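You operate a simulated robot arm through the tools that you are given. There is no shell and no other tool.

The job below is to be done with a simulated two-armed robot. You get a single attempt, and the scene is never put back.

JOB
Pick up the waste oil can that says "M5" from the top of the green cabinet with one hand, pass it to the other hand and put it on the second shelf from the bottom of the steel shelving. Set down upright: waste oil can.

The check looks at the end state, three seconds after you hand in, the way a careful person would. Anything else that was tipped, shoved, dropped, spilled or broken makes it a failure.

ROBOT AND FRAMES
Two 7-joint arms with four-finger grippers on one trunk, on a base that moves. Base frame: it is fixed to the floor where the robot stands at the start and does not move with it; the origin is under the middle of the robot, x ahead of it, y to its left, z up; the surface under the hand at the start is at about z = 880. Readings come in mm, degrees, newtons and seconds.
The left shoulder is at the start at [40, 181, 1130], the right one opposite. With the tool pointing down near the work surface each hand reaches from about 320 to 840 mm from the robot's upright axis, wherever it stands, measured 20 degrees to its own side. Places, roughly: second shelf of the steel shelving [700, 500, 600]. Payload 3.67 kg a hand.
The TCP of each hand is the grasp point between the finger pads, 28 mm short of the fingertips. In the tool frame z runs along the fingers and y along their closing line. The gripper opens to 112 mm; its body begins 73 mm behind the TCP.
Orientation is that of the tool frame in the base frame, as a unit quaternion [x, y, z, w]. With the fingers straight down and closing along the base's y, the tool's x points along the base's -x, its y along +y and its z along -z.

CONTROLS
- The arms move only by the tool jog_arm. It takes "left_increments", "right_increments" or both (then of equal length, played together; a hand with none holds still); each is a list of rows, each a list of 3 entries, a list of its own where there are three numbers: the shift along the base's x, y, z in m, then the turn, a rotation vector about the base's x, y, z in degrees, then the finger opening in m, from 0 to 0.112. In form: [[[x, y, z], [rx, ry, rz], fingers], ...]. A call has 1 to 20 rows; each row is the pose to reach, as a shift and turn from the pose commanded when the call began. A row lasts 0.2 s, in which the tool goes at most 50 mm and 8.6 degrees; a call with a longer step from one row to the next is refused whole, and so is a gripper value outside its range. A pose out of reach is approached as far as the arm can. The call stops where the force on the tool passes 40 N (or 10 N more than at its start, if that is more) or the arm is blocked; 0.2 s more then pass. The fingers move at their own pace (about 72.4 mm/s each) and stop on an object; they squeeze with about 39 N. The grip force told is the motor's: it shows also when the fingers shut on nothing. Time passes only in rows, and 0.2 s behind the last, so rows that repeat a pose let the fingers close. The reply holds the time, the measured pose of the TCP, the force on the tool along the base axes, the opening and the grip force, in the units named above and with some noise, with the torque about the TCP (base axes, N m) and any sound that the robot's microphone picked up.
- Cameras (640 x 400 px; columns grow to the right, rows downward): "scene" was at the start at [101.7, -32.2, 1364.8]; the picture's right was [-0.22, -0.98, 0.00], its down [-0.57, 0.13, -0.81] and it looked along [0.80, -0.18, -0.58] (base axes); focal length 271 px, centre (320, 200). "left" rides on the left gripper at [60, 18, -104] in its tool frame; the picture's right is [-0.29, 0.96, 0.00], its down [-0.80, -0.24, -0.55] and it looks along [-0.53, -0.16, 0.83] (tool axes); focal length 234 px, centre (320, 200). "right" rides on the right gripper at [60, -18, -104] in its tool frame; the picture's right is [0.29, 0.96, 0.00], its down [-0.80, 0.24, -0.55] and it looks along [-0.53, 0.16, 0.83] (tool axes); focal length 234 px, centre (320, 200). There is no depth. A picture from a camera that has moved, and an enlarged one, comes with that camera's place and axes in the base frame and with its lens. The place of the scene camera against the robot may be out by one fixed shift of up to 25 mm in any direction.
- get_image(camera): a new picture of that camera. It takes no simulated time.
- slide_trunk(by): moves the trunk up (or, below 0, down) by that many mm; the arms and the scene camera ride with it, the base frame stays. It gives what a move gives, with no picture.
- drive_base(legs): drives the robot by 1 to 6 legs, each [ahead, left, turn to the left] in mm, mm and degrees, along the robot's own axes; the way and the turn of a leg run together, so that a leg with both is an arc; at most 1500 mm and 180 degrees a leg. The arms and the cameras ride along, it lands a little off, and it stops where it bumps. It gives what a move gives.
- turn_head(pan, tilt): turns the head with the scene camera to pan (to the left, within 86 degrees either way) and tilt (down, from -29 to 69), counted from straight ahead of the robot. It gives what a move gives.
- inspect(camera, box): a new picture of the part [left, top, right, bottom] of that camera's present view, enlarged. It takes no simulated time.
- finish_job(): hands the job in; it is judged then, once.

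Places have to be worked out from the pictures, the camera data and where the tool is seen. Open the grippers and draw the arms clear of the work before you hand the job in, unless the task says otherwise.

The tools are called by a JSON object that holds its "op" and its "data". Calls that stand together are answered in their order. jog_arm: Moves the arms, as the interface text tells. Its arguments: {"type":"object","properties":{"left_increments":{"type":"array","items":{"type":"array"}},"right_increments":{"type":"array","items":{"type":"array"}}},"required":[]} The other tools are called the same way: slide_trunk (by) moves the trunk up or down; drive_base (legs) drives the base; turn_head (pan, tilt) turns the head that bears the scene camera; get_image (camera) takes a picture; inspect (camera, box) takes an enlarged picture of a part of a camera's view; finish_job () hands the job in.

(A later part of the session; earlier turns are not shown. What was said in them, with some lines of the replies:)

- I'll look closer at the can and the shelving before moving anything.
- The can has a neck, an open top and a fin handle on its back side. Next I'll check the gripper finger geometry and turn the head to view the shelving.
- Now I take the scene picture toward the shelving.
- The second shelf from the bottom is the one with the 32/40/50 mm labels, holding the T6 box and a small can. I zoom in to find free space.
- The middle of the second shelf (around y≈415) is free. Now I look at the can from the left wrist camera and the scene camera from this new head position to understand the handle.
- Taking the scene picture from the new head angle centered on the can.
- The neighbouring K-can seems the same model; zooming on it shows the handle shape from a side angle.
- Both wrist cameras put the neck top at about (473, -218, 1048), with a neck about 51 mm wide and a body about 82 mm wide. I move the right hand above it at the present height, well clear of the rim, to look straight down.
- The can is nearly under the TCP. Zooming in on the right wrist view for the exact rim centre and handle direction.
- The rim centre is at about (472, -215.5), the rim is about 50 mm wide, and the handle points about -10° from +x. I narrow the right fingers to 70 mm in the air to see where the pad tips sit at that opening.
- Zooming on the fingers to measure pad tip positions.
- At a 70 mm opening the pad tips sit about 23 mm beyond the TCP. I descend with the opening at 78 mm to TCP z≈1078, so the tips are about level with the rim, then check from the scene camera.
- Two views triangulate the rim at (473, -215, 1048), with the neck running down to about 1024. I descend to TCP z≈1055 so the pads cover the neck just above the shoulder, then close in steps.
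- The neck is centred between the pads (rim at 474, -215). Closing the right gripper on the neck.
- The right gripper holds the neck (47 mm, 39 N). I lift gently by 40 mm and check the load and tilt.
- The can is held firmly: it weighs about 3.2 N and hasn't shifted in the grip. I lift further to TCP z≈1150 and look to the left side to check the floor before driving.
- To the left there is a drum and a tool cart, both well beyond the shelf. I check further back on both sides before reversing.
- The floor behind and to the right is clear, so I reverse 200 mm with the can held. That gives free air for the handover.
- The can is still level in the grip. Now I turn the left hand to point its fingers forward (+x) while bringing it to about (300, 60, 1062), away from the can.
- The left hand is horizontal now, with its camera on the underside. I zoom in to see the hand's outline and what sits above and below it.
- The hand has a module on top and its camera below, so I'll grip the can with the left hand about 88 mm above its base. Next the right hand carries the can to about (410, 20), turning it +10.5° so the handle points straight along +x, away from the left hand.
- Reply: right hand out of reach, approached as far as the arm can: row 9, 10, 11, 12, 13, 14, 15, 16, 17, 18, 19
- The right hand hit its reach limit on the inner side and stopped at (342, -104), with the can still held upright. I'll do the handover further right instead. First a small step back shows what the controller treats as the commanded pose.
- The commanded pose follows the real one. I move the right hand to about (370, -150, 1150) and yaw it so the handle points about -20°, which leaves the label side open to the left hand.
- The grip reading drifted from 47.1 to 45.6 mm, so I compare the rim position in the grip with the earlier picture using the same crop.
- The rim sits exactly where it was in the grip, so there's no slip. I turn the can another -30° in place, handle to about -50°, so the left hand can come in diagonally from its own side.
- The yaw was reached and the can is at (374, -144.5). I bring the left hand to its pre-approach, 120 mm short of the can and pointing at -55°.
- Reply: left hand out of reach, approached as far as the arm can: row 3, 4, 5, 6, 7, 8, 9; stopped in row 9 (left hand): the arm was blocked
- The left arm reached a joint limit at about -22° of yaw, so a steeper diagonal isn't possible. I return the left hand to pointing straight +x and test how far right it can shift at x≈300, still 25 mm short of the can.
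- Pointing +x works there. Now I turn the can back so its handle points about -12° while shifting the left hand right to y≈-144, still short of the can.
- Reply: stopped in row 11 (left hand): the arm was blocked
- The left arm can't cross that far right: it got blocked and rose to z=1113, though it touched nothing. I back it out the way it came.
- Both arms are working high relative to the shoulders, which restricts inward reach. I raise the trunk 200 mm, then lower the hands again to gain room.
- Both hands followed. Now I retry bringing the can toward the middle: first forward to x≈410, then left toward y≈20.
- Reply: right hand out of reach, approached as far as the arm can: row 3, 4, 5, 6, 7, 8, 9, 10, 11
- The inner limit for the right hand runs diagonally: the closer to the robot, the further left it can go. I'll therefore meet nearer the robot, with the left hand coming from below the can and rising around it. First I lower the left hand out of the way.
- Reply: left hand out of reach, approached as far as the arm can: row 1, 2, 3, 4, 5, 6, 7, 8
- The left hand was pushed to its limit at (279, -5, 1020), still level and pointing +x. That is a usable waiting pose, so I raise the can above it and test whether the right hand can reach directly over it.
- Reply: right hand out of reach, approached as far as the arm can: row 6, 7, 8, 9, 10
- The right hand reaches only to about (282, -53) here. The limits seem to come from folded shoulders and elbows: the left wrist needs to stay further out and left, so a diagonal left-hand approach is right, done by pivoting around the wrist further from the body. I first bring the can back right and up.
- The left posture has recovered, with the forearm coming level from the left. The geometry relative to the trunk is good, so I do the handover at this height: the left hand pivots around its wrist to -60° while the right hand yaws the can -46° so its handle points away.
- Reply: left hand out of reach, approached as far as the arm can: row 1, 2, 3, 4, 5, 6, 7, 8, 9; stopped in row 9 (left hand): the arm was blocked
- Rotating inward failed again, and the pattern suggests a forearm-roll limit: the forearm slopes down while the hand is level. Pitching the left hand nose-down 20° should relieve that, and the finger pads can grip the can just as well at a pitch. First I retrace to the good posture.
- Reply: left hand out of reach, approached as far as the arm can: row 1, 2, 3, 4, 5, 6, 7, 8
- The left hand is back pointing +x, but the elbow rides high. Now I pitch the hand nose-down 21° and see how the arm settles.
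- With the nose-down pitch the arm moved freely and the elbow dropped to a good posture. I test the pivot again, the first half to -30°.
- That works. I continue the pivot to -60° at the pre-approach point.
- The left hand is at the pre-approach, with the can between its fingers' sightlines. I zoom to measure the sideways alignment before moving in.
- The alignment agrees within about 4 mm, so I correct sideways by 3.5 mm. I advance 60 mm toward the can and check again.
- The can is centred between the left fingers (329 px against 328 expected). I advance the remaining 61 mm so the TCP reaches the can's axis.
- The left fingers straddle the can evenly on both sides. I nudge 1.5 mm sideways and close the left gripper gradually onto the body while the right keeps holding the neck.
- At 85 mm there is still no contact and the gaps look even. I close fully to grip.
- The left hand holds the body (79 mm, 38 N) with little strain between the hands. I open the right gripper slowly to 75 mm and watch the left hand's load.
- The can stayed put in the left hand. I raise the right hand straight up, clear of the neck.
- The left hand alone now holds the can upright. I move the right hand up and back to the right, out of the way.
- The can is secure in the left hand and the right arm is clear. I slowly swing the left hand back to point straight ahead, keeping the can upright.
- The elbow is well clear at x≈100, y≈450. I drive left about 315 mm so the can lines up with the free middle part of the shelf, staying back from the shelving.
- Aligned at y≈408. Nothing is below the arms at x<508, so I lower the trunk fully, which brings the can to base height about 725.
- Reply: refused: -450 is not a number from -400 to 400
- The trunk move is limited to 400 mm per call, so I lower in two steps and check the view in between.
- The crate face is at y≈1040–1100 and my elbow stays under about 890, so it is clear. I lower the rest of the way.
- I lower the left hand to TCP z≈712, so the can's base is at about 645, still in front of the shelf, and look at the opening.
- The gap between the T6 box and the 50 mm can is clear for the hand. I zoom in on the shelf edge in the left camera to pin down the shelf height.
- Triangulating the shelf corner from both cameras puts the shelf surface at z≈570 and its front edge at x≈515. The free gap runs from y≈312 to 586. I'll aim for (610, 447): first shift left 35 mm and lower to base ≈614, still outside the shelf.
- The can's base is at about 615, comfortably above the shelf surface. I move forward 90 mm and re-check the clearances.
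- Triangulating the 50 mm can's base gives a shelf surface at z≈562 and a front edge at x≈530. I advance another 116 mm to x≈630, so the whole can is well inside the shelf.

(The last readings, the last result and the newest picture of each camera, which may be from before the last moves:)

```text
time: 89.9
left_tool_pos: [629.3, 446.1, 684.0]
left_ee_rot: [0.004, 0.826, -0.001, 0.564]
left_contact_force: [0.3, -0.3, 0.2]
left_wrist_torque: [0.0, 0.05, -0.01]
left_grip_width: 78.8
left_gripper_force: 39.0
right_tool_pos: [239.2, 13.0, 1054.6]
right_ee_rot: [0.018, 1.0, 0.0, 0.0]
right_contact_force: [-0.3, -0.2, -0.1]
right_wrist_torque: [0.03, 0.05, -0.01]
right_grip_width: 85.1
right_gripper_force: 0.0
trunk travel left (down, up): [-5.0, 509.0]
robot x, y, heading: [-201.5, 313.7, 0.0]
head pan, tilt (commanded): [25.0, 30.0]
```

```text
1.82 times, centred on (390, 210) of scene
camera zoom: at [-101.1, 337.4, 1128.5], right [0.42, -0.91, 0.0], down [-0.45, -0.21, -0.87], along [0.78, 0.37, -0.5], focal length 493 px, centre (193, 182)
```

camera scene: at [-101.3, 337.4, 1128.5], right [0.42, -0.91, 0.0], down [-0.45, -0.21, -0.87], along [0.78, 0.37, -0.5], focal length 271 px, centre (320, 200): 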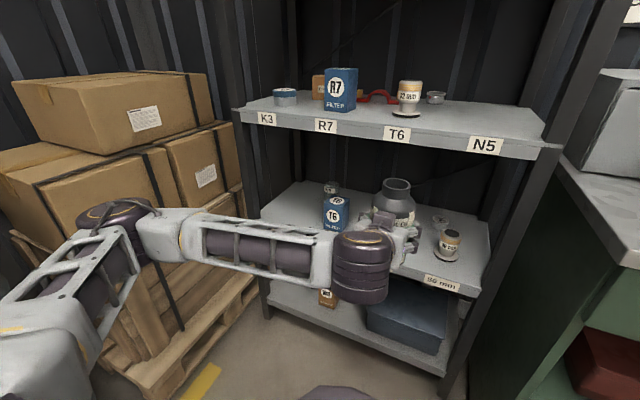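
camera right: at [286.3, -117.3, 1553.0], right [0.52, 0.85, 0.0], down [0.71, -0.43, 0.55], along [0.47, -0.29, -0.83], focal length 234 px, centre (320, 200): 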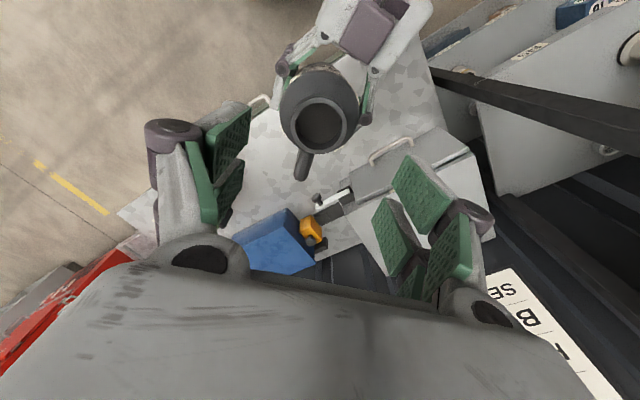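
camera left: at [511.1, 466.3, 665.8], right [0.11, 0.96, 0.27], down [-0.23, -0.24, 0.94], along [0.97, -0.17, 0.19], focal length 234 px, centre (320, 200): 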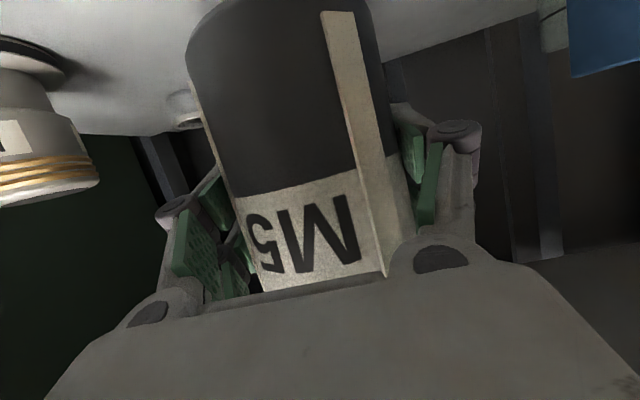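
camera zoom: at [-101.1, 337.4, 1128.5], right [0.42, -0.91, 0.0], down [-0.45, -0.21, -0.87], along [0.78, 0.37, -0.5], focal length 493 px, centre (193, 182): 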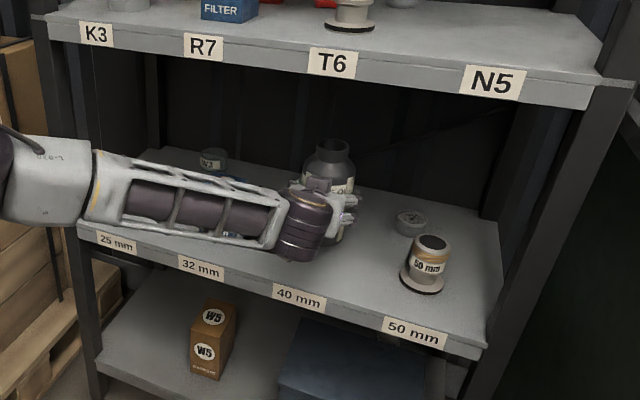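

The can is inside over the free area. I lower 38 mm, then continue in small steps watching the vertical force.

{"op": "jog_arm", "data": {"left_increments": [[[0, 0, -0.008], [0, 0, 0], 0.05], [[0, 0, -0.016], [0, 0, 0], 0.05], [[0, 0, -0.024], [0, 0, 0], 0.05], [[0, 0, -0.032], [0, 0, 0], 0.05], [[0, 0, -0.038], [0, 0, 0], 0.05], [[0, 0, -0.038], [0, 0, 0], 0.05]]}}

{"op": "get_image", "data": {"camera": "left"}}

{"op": "inspect", "data": {"camera": "scene", "box": [340, 150, 500, 270]}}

```text
time: 91.3
left_tool_pos: [629.7, 448.7, 644.5]
left_ee_rot: [0.003, 0.825, 0.0, 0.565]
left_contact_force: [-0.9, -0.2, -0.4]
left_wrist_torque: [0.02, 0.01, 0.03]
left_grip_width: 78.9
left_gripper_force: 39.2
right_tool_pos: [240.0, 13.0, 1055.3]
right_ee_rot: [0.017, 1.0, -0.001, 0.0]
right_contact_force: [0.0, 0.5, -0.4]
right_wrist_torque: [-0.02, 0.04, 0.02]
right_grip_width: 85.1
right_gripper_force: 0.0
trunk travel left (down, up): [-5.0, 509.0]
robot x, y, heading: [-203.2, 310.9, 0.1]
head pan, tilt (commanded): [25.0, 30.0]
```

```text
taken
camera left: at [511.7, 467.2, 627.5], right [0.11, 0.96, 0.27], down [-0.23, -0.24, 0.94], along [0.97, -0.17, 0.19], focal length 234 px, centre (320, 200)
```

left: 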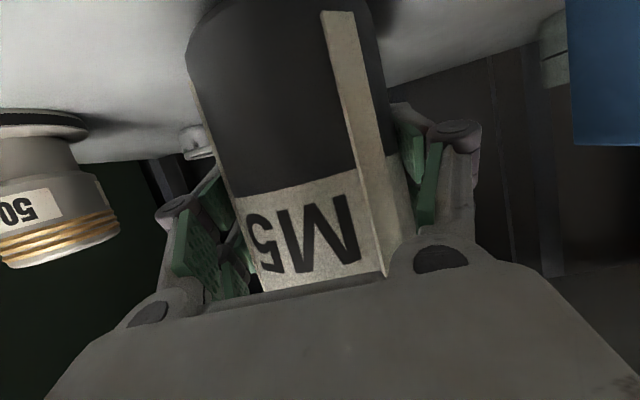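

```text
3.33 times, centred on (420, 210) of scene
camera zoom: at [-101.0, 337.5, 1128.5], right [0.42, -0.91, 0.0], down [-0.45, -0.21, -0.87], along [0.78, 0.37, -0.5], focal length 905 px, centre (-13, 167)
```

zoom: 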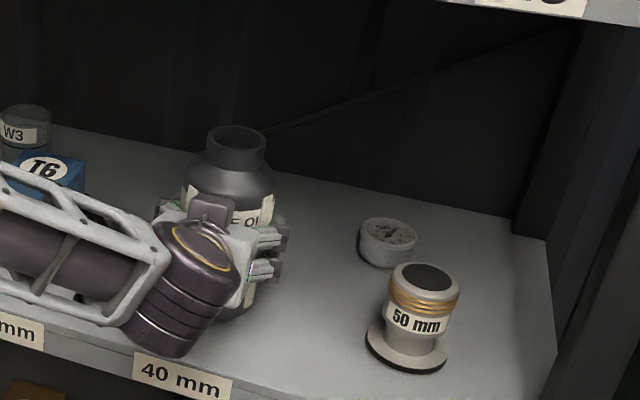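

Base is now at about 577 with no contact. Continuing down in 1.5 mm steps.

{"op": "jog_arm", "data": {"left_increments": [[[0, 0, -0.0015], [0, 0, 0], 0.05], [[0, 0, -0.003], [0, 0, 0], 0.05], [[0, 0, -0.0045], [0, 0, 0], 0.05], [[0, 0, -0.006], [0, 0, 0], 0.05], [[0, 0, -0.0075], [0, 0, 0], 0.05], [[0, 0, -0.009], [0, 0, 0], 0.05]]}}

{"op": "inspect", "data": {"camera": "left", "box": [150, 0, 420, 120]}}

```text
time: 92.7
left_tool_pos: [629.9, 448.4, 635.4]
left_ee_rot: [0.004, 0.825, -0.001, 0.565]
left_contact_force: [1.4, -1.2, 0.1]
left_wrist_torque: [0.01, -0.04, 0.01]
left_grip_width: 78.7
left_gripper_force: 39.1
right_tool_pos: [238.3, 12.6, 1055.3]
right_ee_rot: [0.018, 1.0, -0.001, -0.001]
right_contact_force: [-0.4, 0.1, -0.8]
right_wrist_torque: [-0.01, 0.02, 0.03]
right_grip_width: 84.9
right_gripper_force: 0.0
trunk travel left (down, up): [-5.0, 509.0]
robot x, y, heading: [-199.1, 313.9, 0.0]
head pan, tilt (commanded): [25.0, 30.0]
```

```text
2.37 times, centred on (285, 60) of left
camera zoom: at [511.4, 466.4, 618.9], right [0.11, 0.96, 0.27], down [-0.23, -0.24, 0.94], along [0.97, -0.17, 0.19], focal length 555 px, centre (403, 532)
```

zoom: 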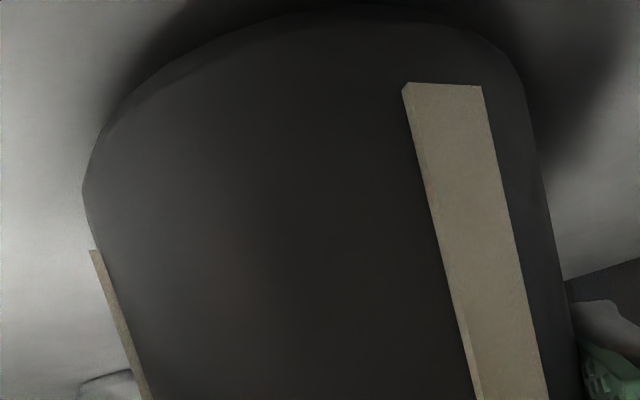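

The base edge is visible now with a contact shadow close around it, but no contact yet at base ≈568. I continue in small steps.

{"op": "jog_arm", "data": {"left_increments": [[[0, 0, -0.0012], [0, 0, 0], 0.05], [[0, 0, -0.0024], [0, 0, 0], 0.05], [[0, 0, -0.0036], [0, 0, 0], 0.05], [[0, 0, -0.0048], [0, 0, 0], 0.05]]}}

{"op": "inspect", "data": {"camera": "left", "box": [150, 0, 420, 120]}}

```text
time: 93.7
left_tool_pos: [630.8, 448.0, 630.8]
left_ee_rot: [0.004, 0.824, -0.001, 0.566]
left_contact_force: [0.9, -1.3, -0.1]
left_wrist_torque: [0.01, -0.02, -0.02]
left_grip_width: 78.9
left_gripper_force: 39.3
right_tool_pos: [240.0, 14.0, 1054.0]
right_ee_rot: [0.018, 1.0, 0.0, -0.001]
right_contact_force: [0.5, -0.3, -0.6]
right_wrist_torque: [0.0, -0.02, 0.0]
right_grip_width: 84.9
right_gripper_force: 0.2
trunk travel left (down, up): [-5.0, 509.0]
robot x, y, heading: [-198.7, 313.0, 0.1]
head pan, tilt (commanded): [25.0, 30.0]
```

```text
2.37 times, centred on (285, 60) of left
camera zoom: at [511.7, 466.7, 613.7], right [0.11, 0.96, 0.27], down [-0.23, -0.24, 0.94], along [0.97, -0.17, 0.19], focal length 555 px, centre (403, 532)
```

zoom: 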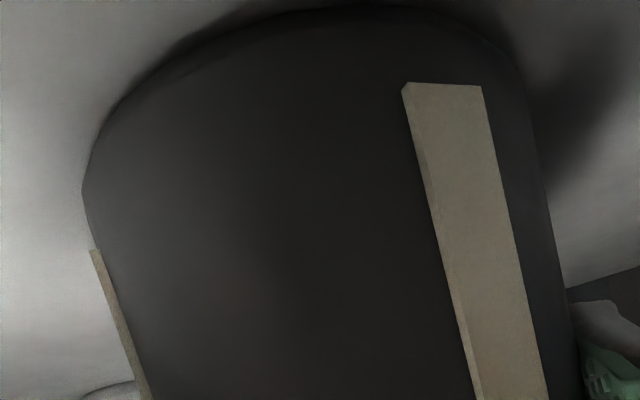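

Still no contact at base ≈564. The shadow is tightening, so I continue in 1 mm steps.

{"op": "jog_arm", "data": {"left_increments": [[[0, 0, -0.001], [0, 0, 0], 0.05], [[0, 0, -0.002], [0, 0, 0], 0.05], [[0, 0, -0.003], [0, 0, 0], 0.05], [[0, 0, -0.004], [0, 0, 0], 0.05]]}}

{"op": "inspect", "data": {"camera": "left", "box": [150, 0, 420, 120]}}

```text
time: 94.7
left_tool_pos: [630.8, 447.6, 630.5]
left_ee_rot: [0.003, 0.824, 0.0, 0.567]
left_contact_force: [-3.7, -0.5, 9.1]
left_wrist_torque: [-0.5, 0.35, -0.15]
left_grip_width: 78.9
left_gripper_force: 39.1
right_tool_pos: [237.5, 13.1, 1054.8]
right_ee_rot: [0.018, 1.0, 0.001, 0.0]
right_contact_force: [0.1, 1.2, -0.4]
right_wrist_torque: [0.0, 0.0, -0.03]
right_grip_width: 85.1
right_gripper_force: 0.2
trunk travel left (down, up): [-5.0, 509.0]
robot x, y, heading: [-196.9, 311.3, 0.3]
head pan, tilt (commanded): [25.0, 30.0]
```

```text
2.37 times, centred on (285, 60) of left
camera zoom: at [511.7, 466.1, 612.1], right [0.11, 0.96, 0.27], down [-0.23, -0.24, 0.94], along [0.97, -0.17, 0.2], focal length 555 px, centre (403, 532)
```

zoom: 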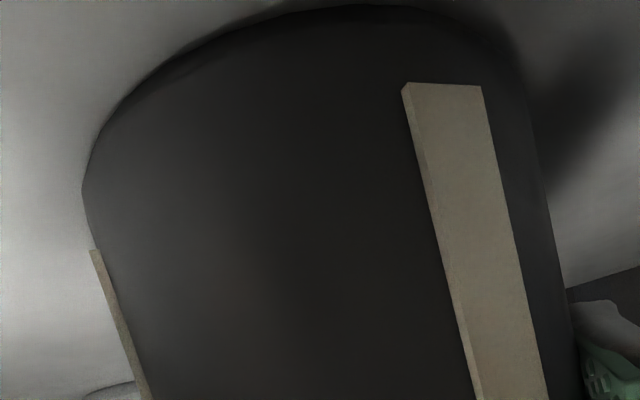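

Contact: 9 N upward at TCP z≈630. I ease back up 2 mm to relieve the press before releasing.

{"op": "jog_arm", "data": {"left_increments": [[[0, 0, 0.001], [0, 0, 0], 0.05], [[0, 0, 0.002], [0, 0, 0], 0.05], [[0, 0, 0.002], [0, 0, 0], 0.05]]}}

{"op": "inspect", "data": {"camera": "scene", "box": [340, 130, 500, 270]}}

```text
time: 95.5
left_tool_pos: [630.2, 447.3, 630.5]
left_ee_rot: [0.003, 0.825, 0.0, 0.565]
left_contact_force: [3.1, -3.4, 6.6]
left_wrist_torque: [-0.56, -0.3, 0.07]
left_grip_width: 78.3
left_gripper_force: 38.5
right_tool_pos: [238.4, 13.0, 1055.7]
right_ee_rot: [0.018, 1.0, 0.001, 0.0]
right_contact_force: [0.1, -1.1, -0.3]
right_wrist_torque: [0.02, -0.01, -0.02]
right_grip_width: 85.0
right_gripper_force: 0.2
trunk travel left (down, up): [-5.0, 509.0]
robot x, y, heading: [-200.4, 311.0, 0.1]
head pan, tilt (commanded): [25.0, 30.0]
```

```text
2.86 times, centred on (420, 200) of scene
camera zoom: at [-101.9, 337.1, 1128.6], right [0.42, -0.91, 0.0], down [-0.45, -0.21, -0.87], along [0.78, 0.37, -0.5], focal length 775 px, centre (34, 200)
```

zoom: 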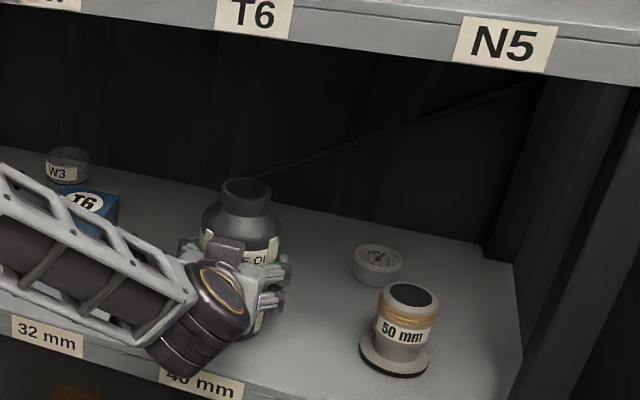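

Contact force has dropped to about 6.6 N, part of which is the can's own weight now on the shelf. I ease another 0.8 mm and open the left fingers gradually.

{"op": "jog_arm", "data": {"left_increments": [[[0, 0, 0.0008], [0, 0, 0], 0.05], [[0, 0, 0.0008], [0, 0, 0], 0.05], [[0, 0, 0.0008], [0, 0, 0], 0.079], [[0, 0, 0.0008], [0, 0, 0], 0.081], [[0, 0, 0.0008], [0, 0, 0], 0.084], [[0, 0, 0.0008], [0, 0, 0], 0.088], [[0, 0, 0.0008], [0, 0, 0], 0.094], [[0, 0, 0.0008], [0, 0, 0], 0.1], [[0, 0, 0.0008], [0, 0, 0], 0.106], [[0, 0, 0.0008], [0, 0, 0], 0.106]]}}

{"op": "get_image", "data": {"camera": "left"}}

{"op": "inspect", "data": {"camera": "scene", "box": [340, 130, 500, 270]}}

```text
time: 97.7
left_tool_pos: [630.2, 447.8, 629.7]
left_ee_rot: [0.004, 0.825, 0.0, 0.565]
left_contact_force: [-0.1, -0.1, -0.5]
left_wrist_torque: [-0.01, 0.02, 0.0]
left_grip_width: 105.8
left_gripper_force: 0.1
right_tool_pos: [239.4, 13.4, 1055.4]
right_ee_rot: [0.018, 1.0, -0.001, -0.001]
right_contact_force: [-0.3, -0.1, 0.2]
right_wrist_torque: [0.01, -0.01, 0.01]
right_grip_width: 85.1
right_gripper_force: 0.0
trunk travel left (down, up): [-5.0, 509.0]
robot x, y, heading: [-196.8, 310.7, 0.3]
head pan, tilt (commanded): [25.0, 30.0]
```

```text
taken
camera left: at [511.8, 467.1, 612.1], right [0.11, 0.96, 0.27], down [-0.23, -0.24, 0.94], along [0.97, -0.17, 0.19], focal length 234 px, centre (320, 200)
```

left: 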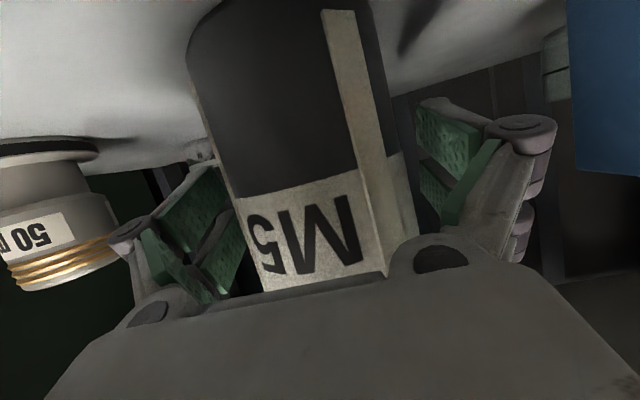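

```text
2.86 times, centred on (420, 200) of scene
camera zoom: at [-101.3, 337.3, 1128.5], right [0.42, -0.91, 0.0], down [-0.45, -0.21, -0.87], along [0.78, 0.37, -0.5], focal length 775 px, centre (34, 200)
```

zoom: 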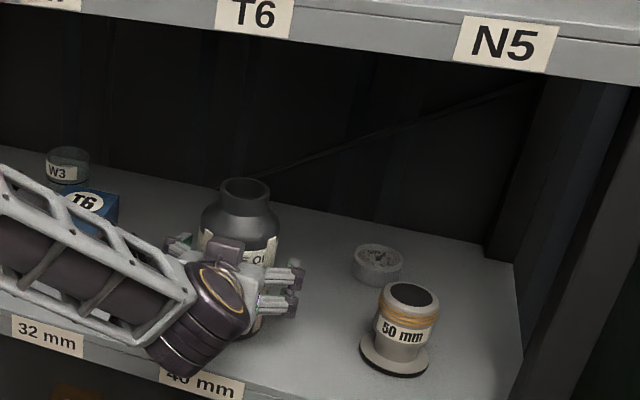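

The can stands free with no force on the hand. I open fully and draw the left hand straight back out of the shelf.

{"op": "jog_arm", "data": {"left_increments": [[[0, 0, 0], [0, 0, 0], 0.112], [[-0.006, 0, 0], [0, 0, 0], 0.112], [[-0.014, 0, 0], [0, 0, 0], 0.112], [[-0.024, 0, 0], [0, 0, 0], 0.112], [[-0.036, 0, 0], [0, 0, 0], 0.112], [[-0.05, 0, 0], [0, 0, 0], 0.112], [[-0.065, 0, 0], [0, 0, 0], 0.112], [[-0.08, 0, 0.002], [0, 0, 0], 0.112], [[-0.095, 0, 0.004], [0, 0, 0], 0.112], [[-0.11, 0, 0.007], [0, 0, 0], 0.112], [[-0.125, 0, 0.01], [0, 0, 0], 0.112], [[-0.14, 0, 0.014], [0, 0, 0], 0.112]]}}

{"op": "get_image", "data": {"camera": "left"}}

{"op": "inspect", "data": {"camera": "scene", "box": [300, 110, 500, 290]}}

```text
time: 100.3
left_tool_pos: [489.6, 442.2, 648.5]
left_ee_rot: [0.002, 0.827, 0.003, 0.562]
left_contact_force: [0.3, -0.2, 0.4]
left_wrist_torque: [0.0, 0.0, -0.02]
left_grip_width: 112.3
left_gripper_force: 0.0
left hand out of reach, approached as far as the arm can: row 9, 10, 11, 12
right_tool_pos: [238.5, 13.2, 1055.2]
right_ee_rot: [0.018, 1.0, 0.001, -0.001]
right_contact_force: [0.3, 0.0, 0.1]
right_wrist_torque: [-0.04, -0.02, -0.01]
right_grip_width: 84.9
right_gripper_force: 0.1
trunk travel left (down, up): [-5.0, 509.0]
robot x, y, heading: [-199.1, 311.6, 0.1]
head pan, tilt (commanded): [25.0, 30.0]
```

```text
taken
camera left: at [371.5, 460.3, 632.3], right [0.1, 0.96, 0.27], down [-0.22, -0.25, 0.94], along [0.97, -0.16, 0.19], focal length 234 px, centre (320, 200)
```

left: 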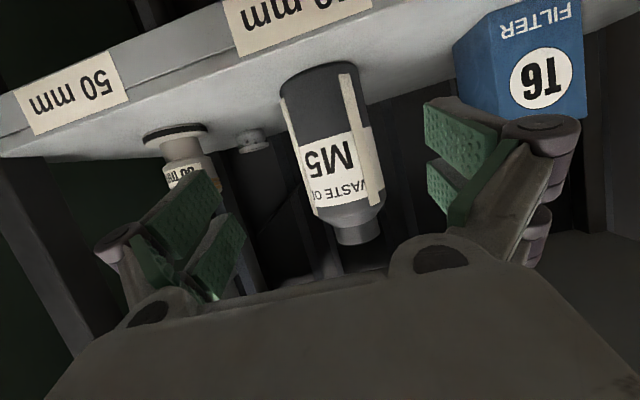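

```text
2.22 times, centred on (400, 200) of scene
camera zoom: at [-101.6, 337.4, 1128.5], right [0.42, -0.91, 0.0], down [-0.45, -0.21, -0.87], along [0.78, 0.37, -0.5], focal length 603 px, centre (142, 200)
```

zoom: 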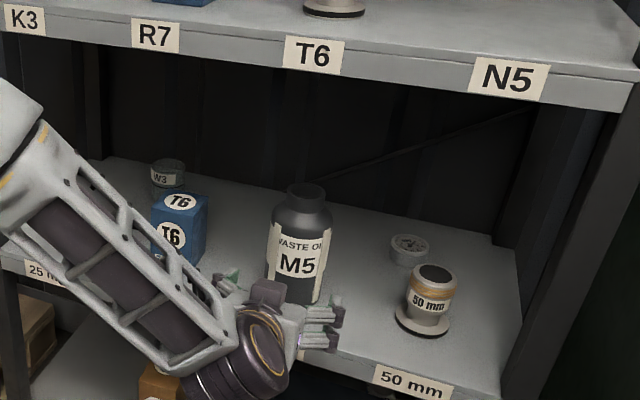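

The M5 can stands upright on the second shelf and its neighbours are untouched. I draw the left hand further back and up, away from the shelf.

{"op": "jog_arm", "data": {"left_increments": [[[-0.005, 0, 0.012], [0, 0, 0], 0.112], [[-0.015, -0.002, 0.025], [0, 0, 0], 0.112], [[-0.03, -0.005, 0.04], [0, 0, 0], 0.112], [[-0.05, -0.01, 0.055], [0, 0, 0], 0.112], [[-0.07, -0.015, 0.065], [0, 0, 0], 0.112], [[-0.09, -0.022, 0.075], [0, 0, 0], 0.112], [[-0.11, -0.03, 0.085], [0, 0, 0], 0.112], [[-0.125, -0.035, 0.095], [0, 0, 0], 0.112], [[-0.125, -0.035, 0.095], [0, 0, 0], 0.112]]}}

{"op": "get_image", "data": {"camera": "scene"}}

{"op": "inspect", "data": {"camera": "scene", "box": [320, 110, 500, 290]}}

{"op": "get_image", "data": {"camera": "left"}}

```text
time: 102.3
left_tool_pos: [365.0, 406.7, 743.1]
left_ee_rot: [0.004, 0.825, -0.001, 0.565]
left_contact_force: [-0.2, 0.2, 0.0]
left_wrist_torque: [0.0, -0.01, -0.02]
left_grip_width: 112.2
left_gripper_force: 0.0
right_tool_pos: [239.0, 12.6, 1054.9]
right_ee_rot: [0.018, 1.0, 0.0, 0.0]
right_contact_force: [0.2, -0.2, 0.3]
right_wrist_torque: [-0.03, -0.02, 0.02]
right_grip_width: 85.3
right_gripper_force: 0.0
trunk travel left (down, up): [-5.0, 509.0]
robot x, y, heading: [-201.1, 312.8, 0.0]
head pan, tilt (commanded): [25.0, 30.0]
```

```text
taken
camera scene: at [-101.3, 337.3, 1128.5], right [0.42, -0.91, 0.0], down [-0.45, -0.21, -0.87], along [0.78, 0.37, -0.5], focal length 271 px, centre (320, 200)
```

scene: 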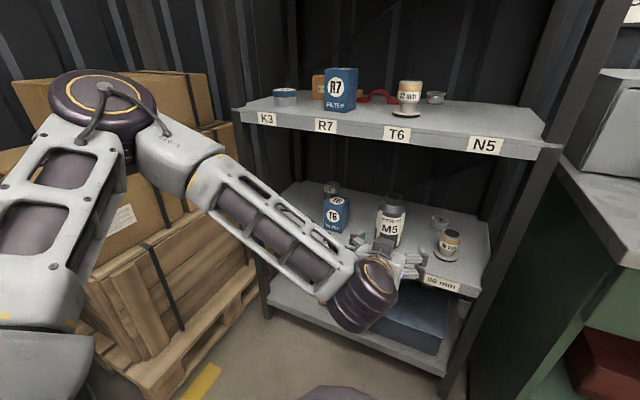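

```text
2.22 times, centred on (410, 200) of scene
camera zoom: at [-101.3, 337.3, 1128.5], right [0.42, -0.91, 0.0], down [-0.45, -0.21, -0.87], along [0.78, 0.37, -0.5], focal length 603 px, centre (120, 200)
```

zoom: 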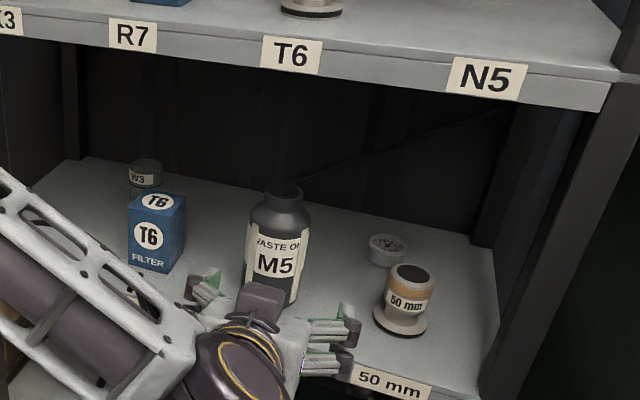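

```text
taken
camera left: at [246.5, 425.6, 725.9], right [0.11, 0.96, 0.27], down [-0.23, -0.24, 0.94], along [0.97, -0.17, 0.19], focal length 234 px, centre (320, 200)
```

left: 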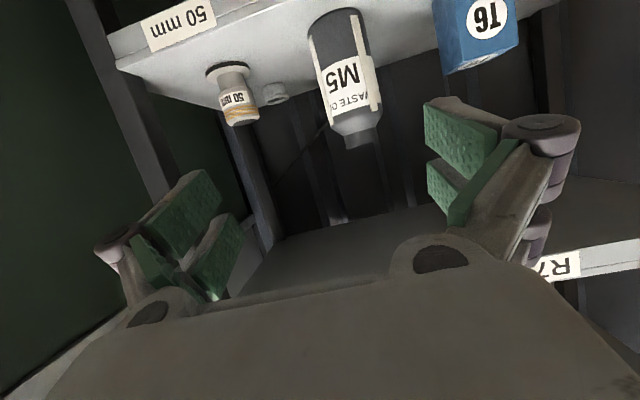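

The can is in place and both hands are clear. I take a last look at the cabinet side to confirm nothing else was disturbed, and open the right gripper fully.

{"op": "jog_arm", "data": {"right_increments": [[[0, 0, 0.005], [0, 0, 0], 0.112], [[0, 0, 0.01], [0, 0, 0], 0.112]]}}

{"op": "turn_head", "data": {"pan": -30, "tilt": 20}}

{"op": "get_image", "data": {"camera": "scene"}}

{"op": "inspect", "data": {"camera": "left", "box": [180, 0, 440, 170]}}

```text
time: 102.9
left_tool_pos: [364.7, 407.6, 742.5]
left_ee_rot: [0.004, 0.825, 0.0, 0.565]
left_contact_force: [0.4, -0.2, -0.7]
left_wrist_torque: [0.0, 0.01, -0.01]
left_grip_width: 112.0
left_gripper_force: 0.0
right_tool_pos: [239.5, 13.4, 1065.1]
right_ee_rot: [0.017, 1.0, 0.0, -0.001]
right_contact_force: [0.7, 0.5, 0.7]
right_wrist_torque: [0.0, 0.01, 0.02]
right_grip_width: 112.0
right_gripper_force: 0.1
trunk travel left (down, up): [-5.0, 509.0]
robot x, y, heading: [-202.7, 310.8, 0.0]
head pan, tilt (commanded): [25.0, 30.0]
```

```text
time: 104.2
left_tool_pos: [365.6, 406.6, 742.7]
left_ee_rot: [0.005, 0.825, -0.001, 0.565]
left_contact_force: [0.1, -0.6, -0.1]
left_wrist_torque: [0.01, -0.01, 0.0]
left_grip_width: 112.2
left_gripper_force: 0.1
right_tool_pos: [239.3, 13.0, 1065.1]
right_ee_rot: [0.018, 1.0, 0.0, 0.0]
right_contact_force: [0.4, 0.0, -0.2]
right_wrist_torque: [0.01, -0.01, 0.01]
right_grip_width: 112.0
right_gripper_force: 0.1
trunk travel left (down, up): [-5.0, 509.0]
robot x, y, heading: [-203.7, 314.4, 0.3]
head pan, tilt (commanded): [-30.0, 20.0]
```

```text
taken
camera scene: at [-102.5, 252.6, 1144.5], right [-0.5, -0.87, 0.0], down [-0.3, 0.17, -0.94], along [0.81, -0.47, -0.34], focal length 271 px, centre (320, 200)
```

scene: 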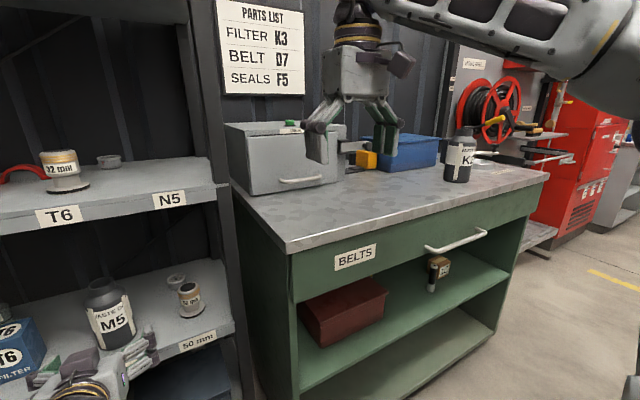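

```text
2.35 times, centred on (310, 85) of left
camera zoom: at [246.7, 425.6, 725.8], right [0.11, 0.96, 0.27], down [-0.23, -0.24, 0.94], along [0.97, -0.17, 0.19], focal length 551 px, centre (344, 471)
```

zoom: 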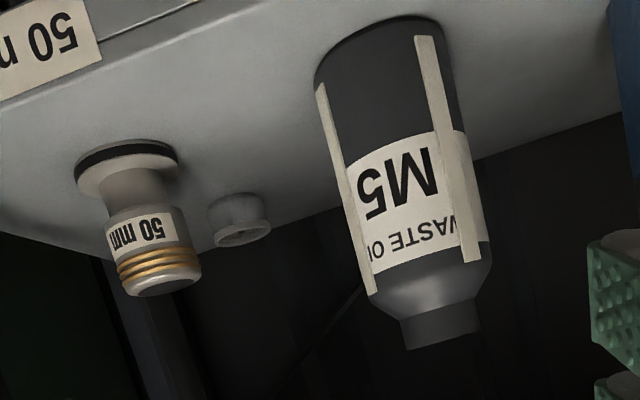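

The M5 can stands upright on the second shelf, parallel to the 50 mm can. The cabinet items are as they were, both grippers are open, and both arms are clear, so I hand the job in.

{"op": "finish_job", "data": {}}

```text
The job is handed in.
```

The M5 waste oil can is standing upright on the second shelf from the bottom, in the free space between the T6 box and the 50 mm can. I handed the job in with both grippers open and both arms clear.

- **Pick-up:** the right hand lifted the can off the green cabinet by its neck and kept it upright.
- **Handover:** the arms could not meet where I first planned. After several tries that stopped at their reach limits, the left hand took the can by its body and the right hand let go.
- **Placement:** I lowered the can until it touched the shelf, released it and drew the hand straight back out.

In the last pictures, the other items I could see on the shelf and the cabinet looked undisturbed.
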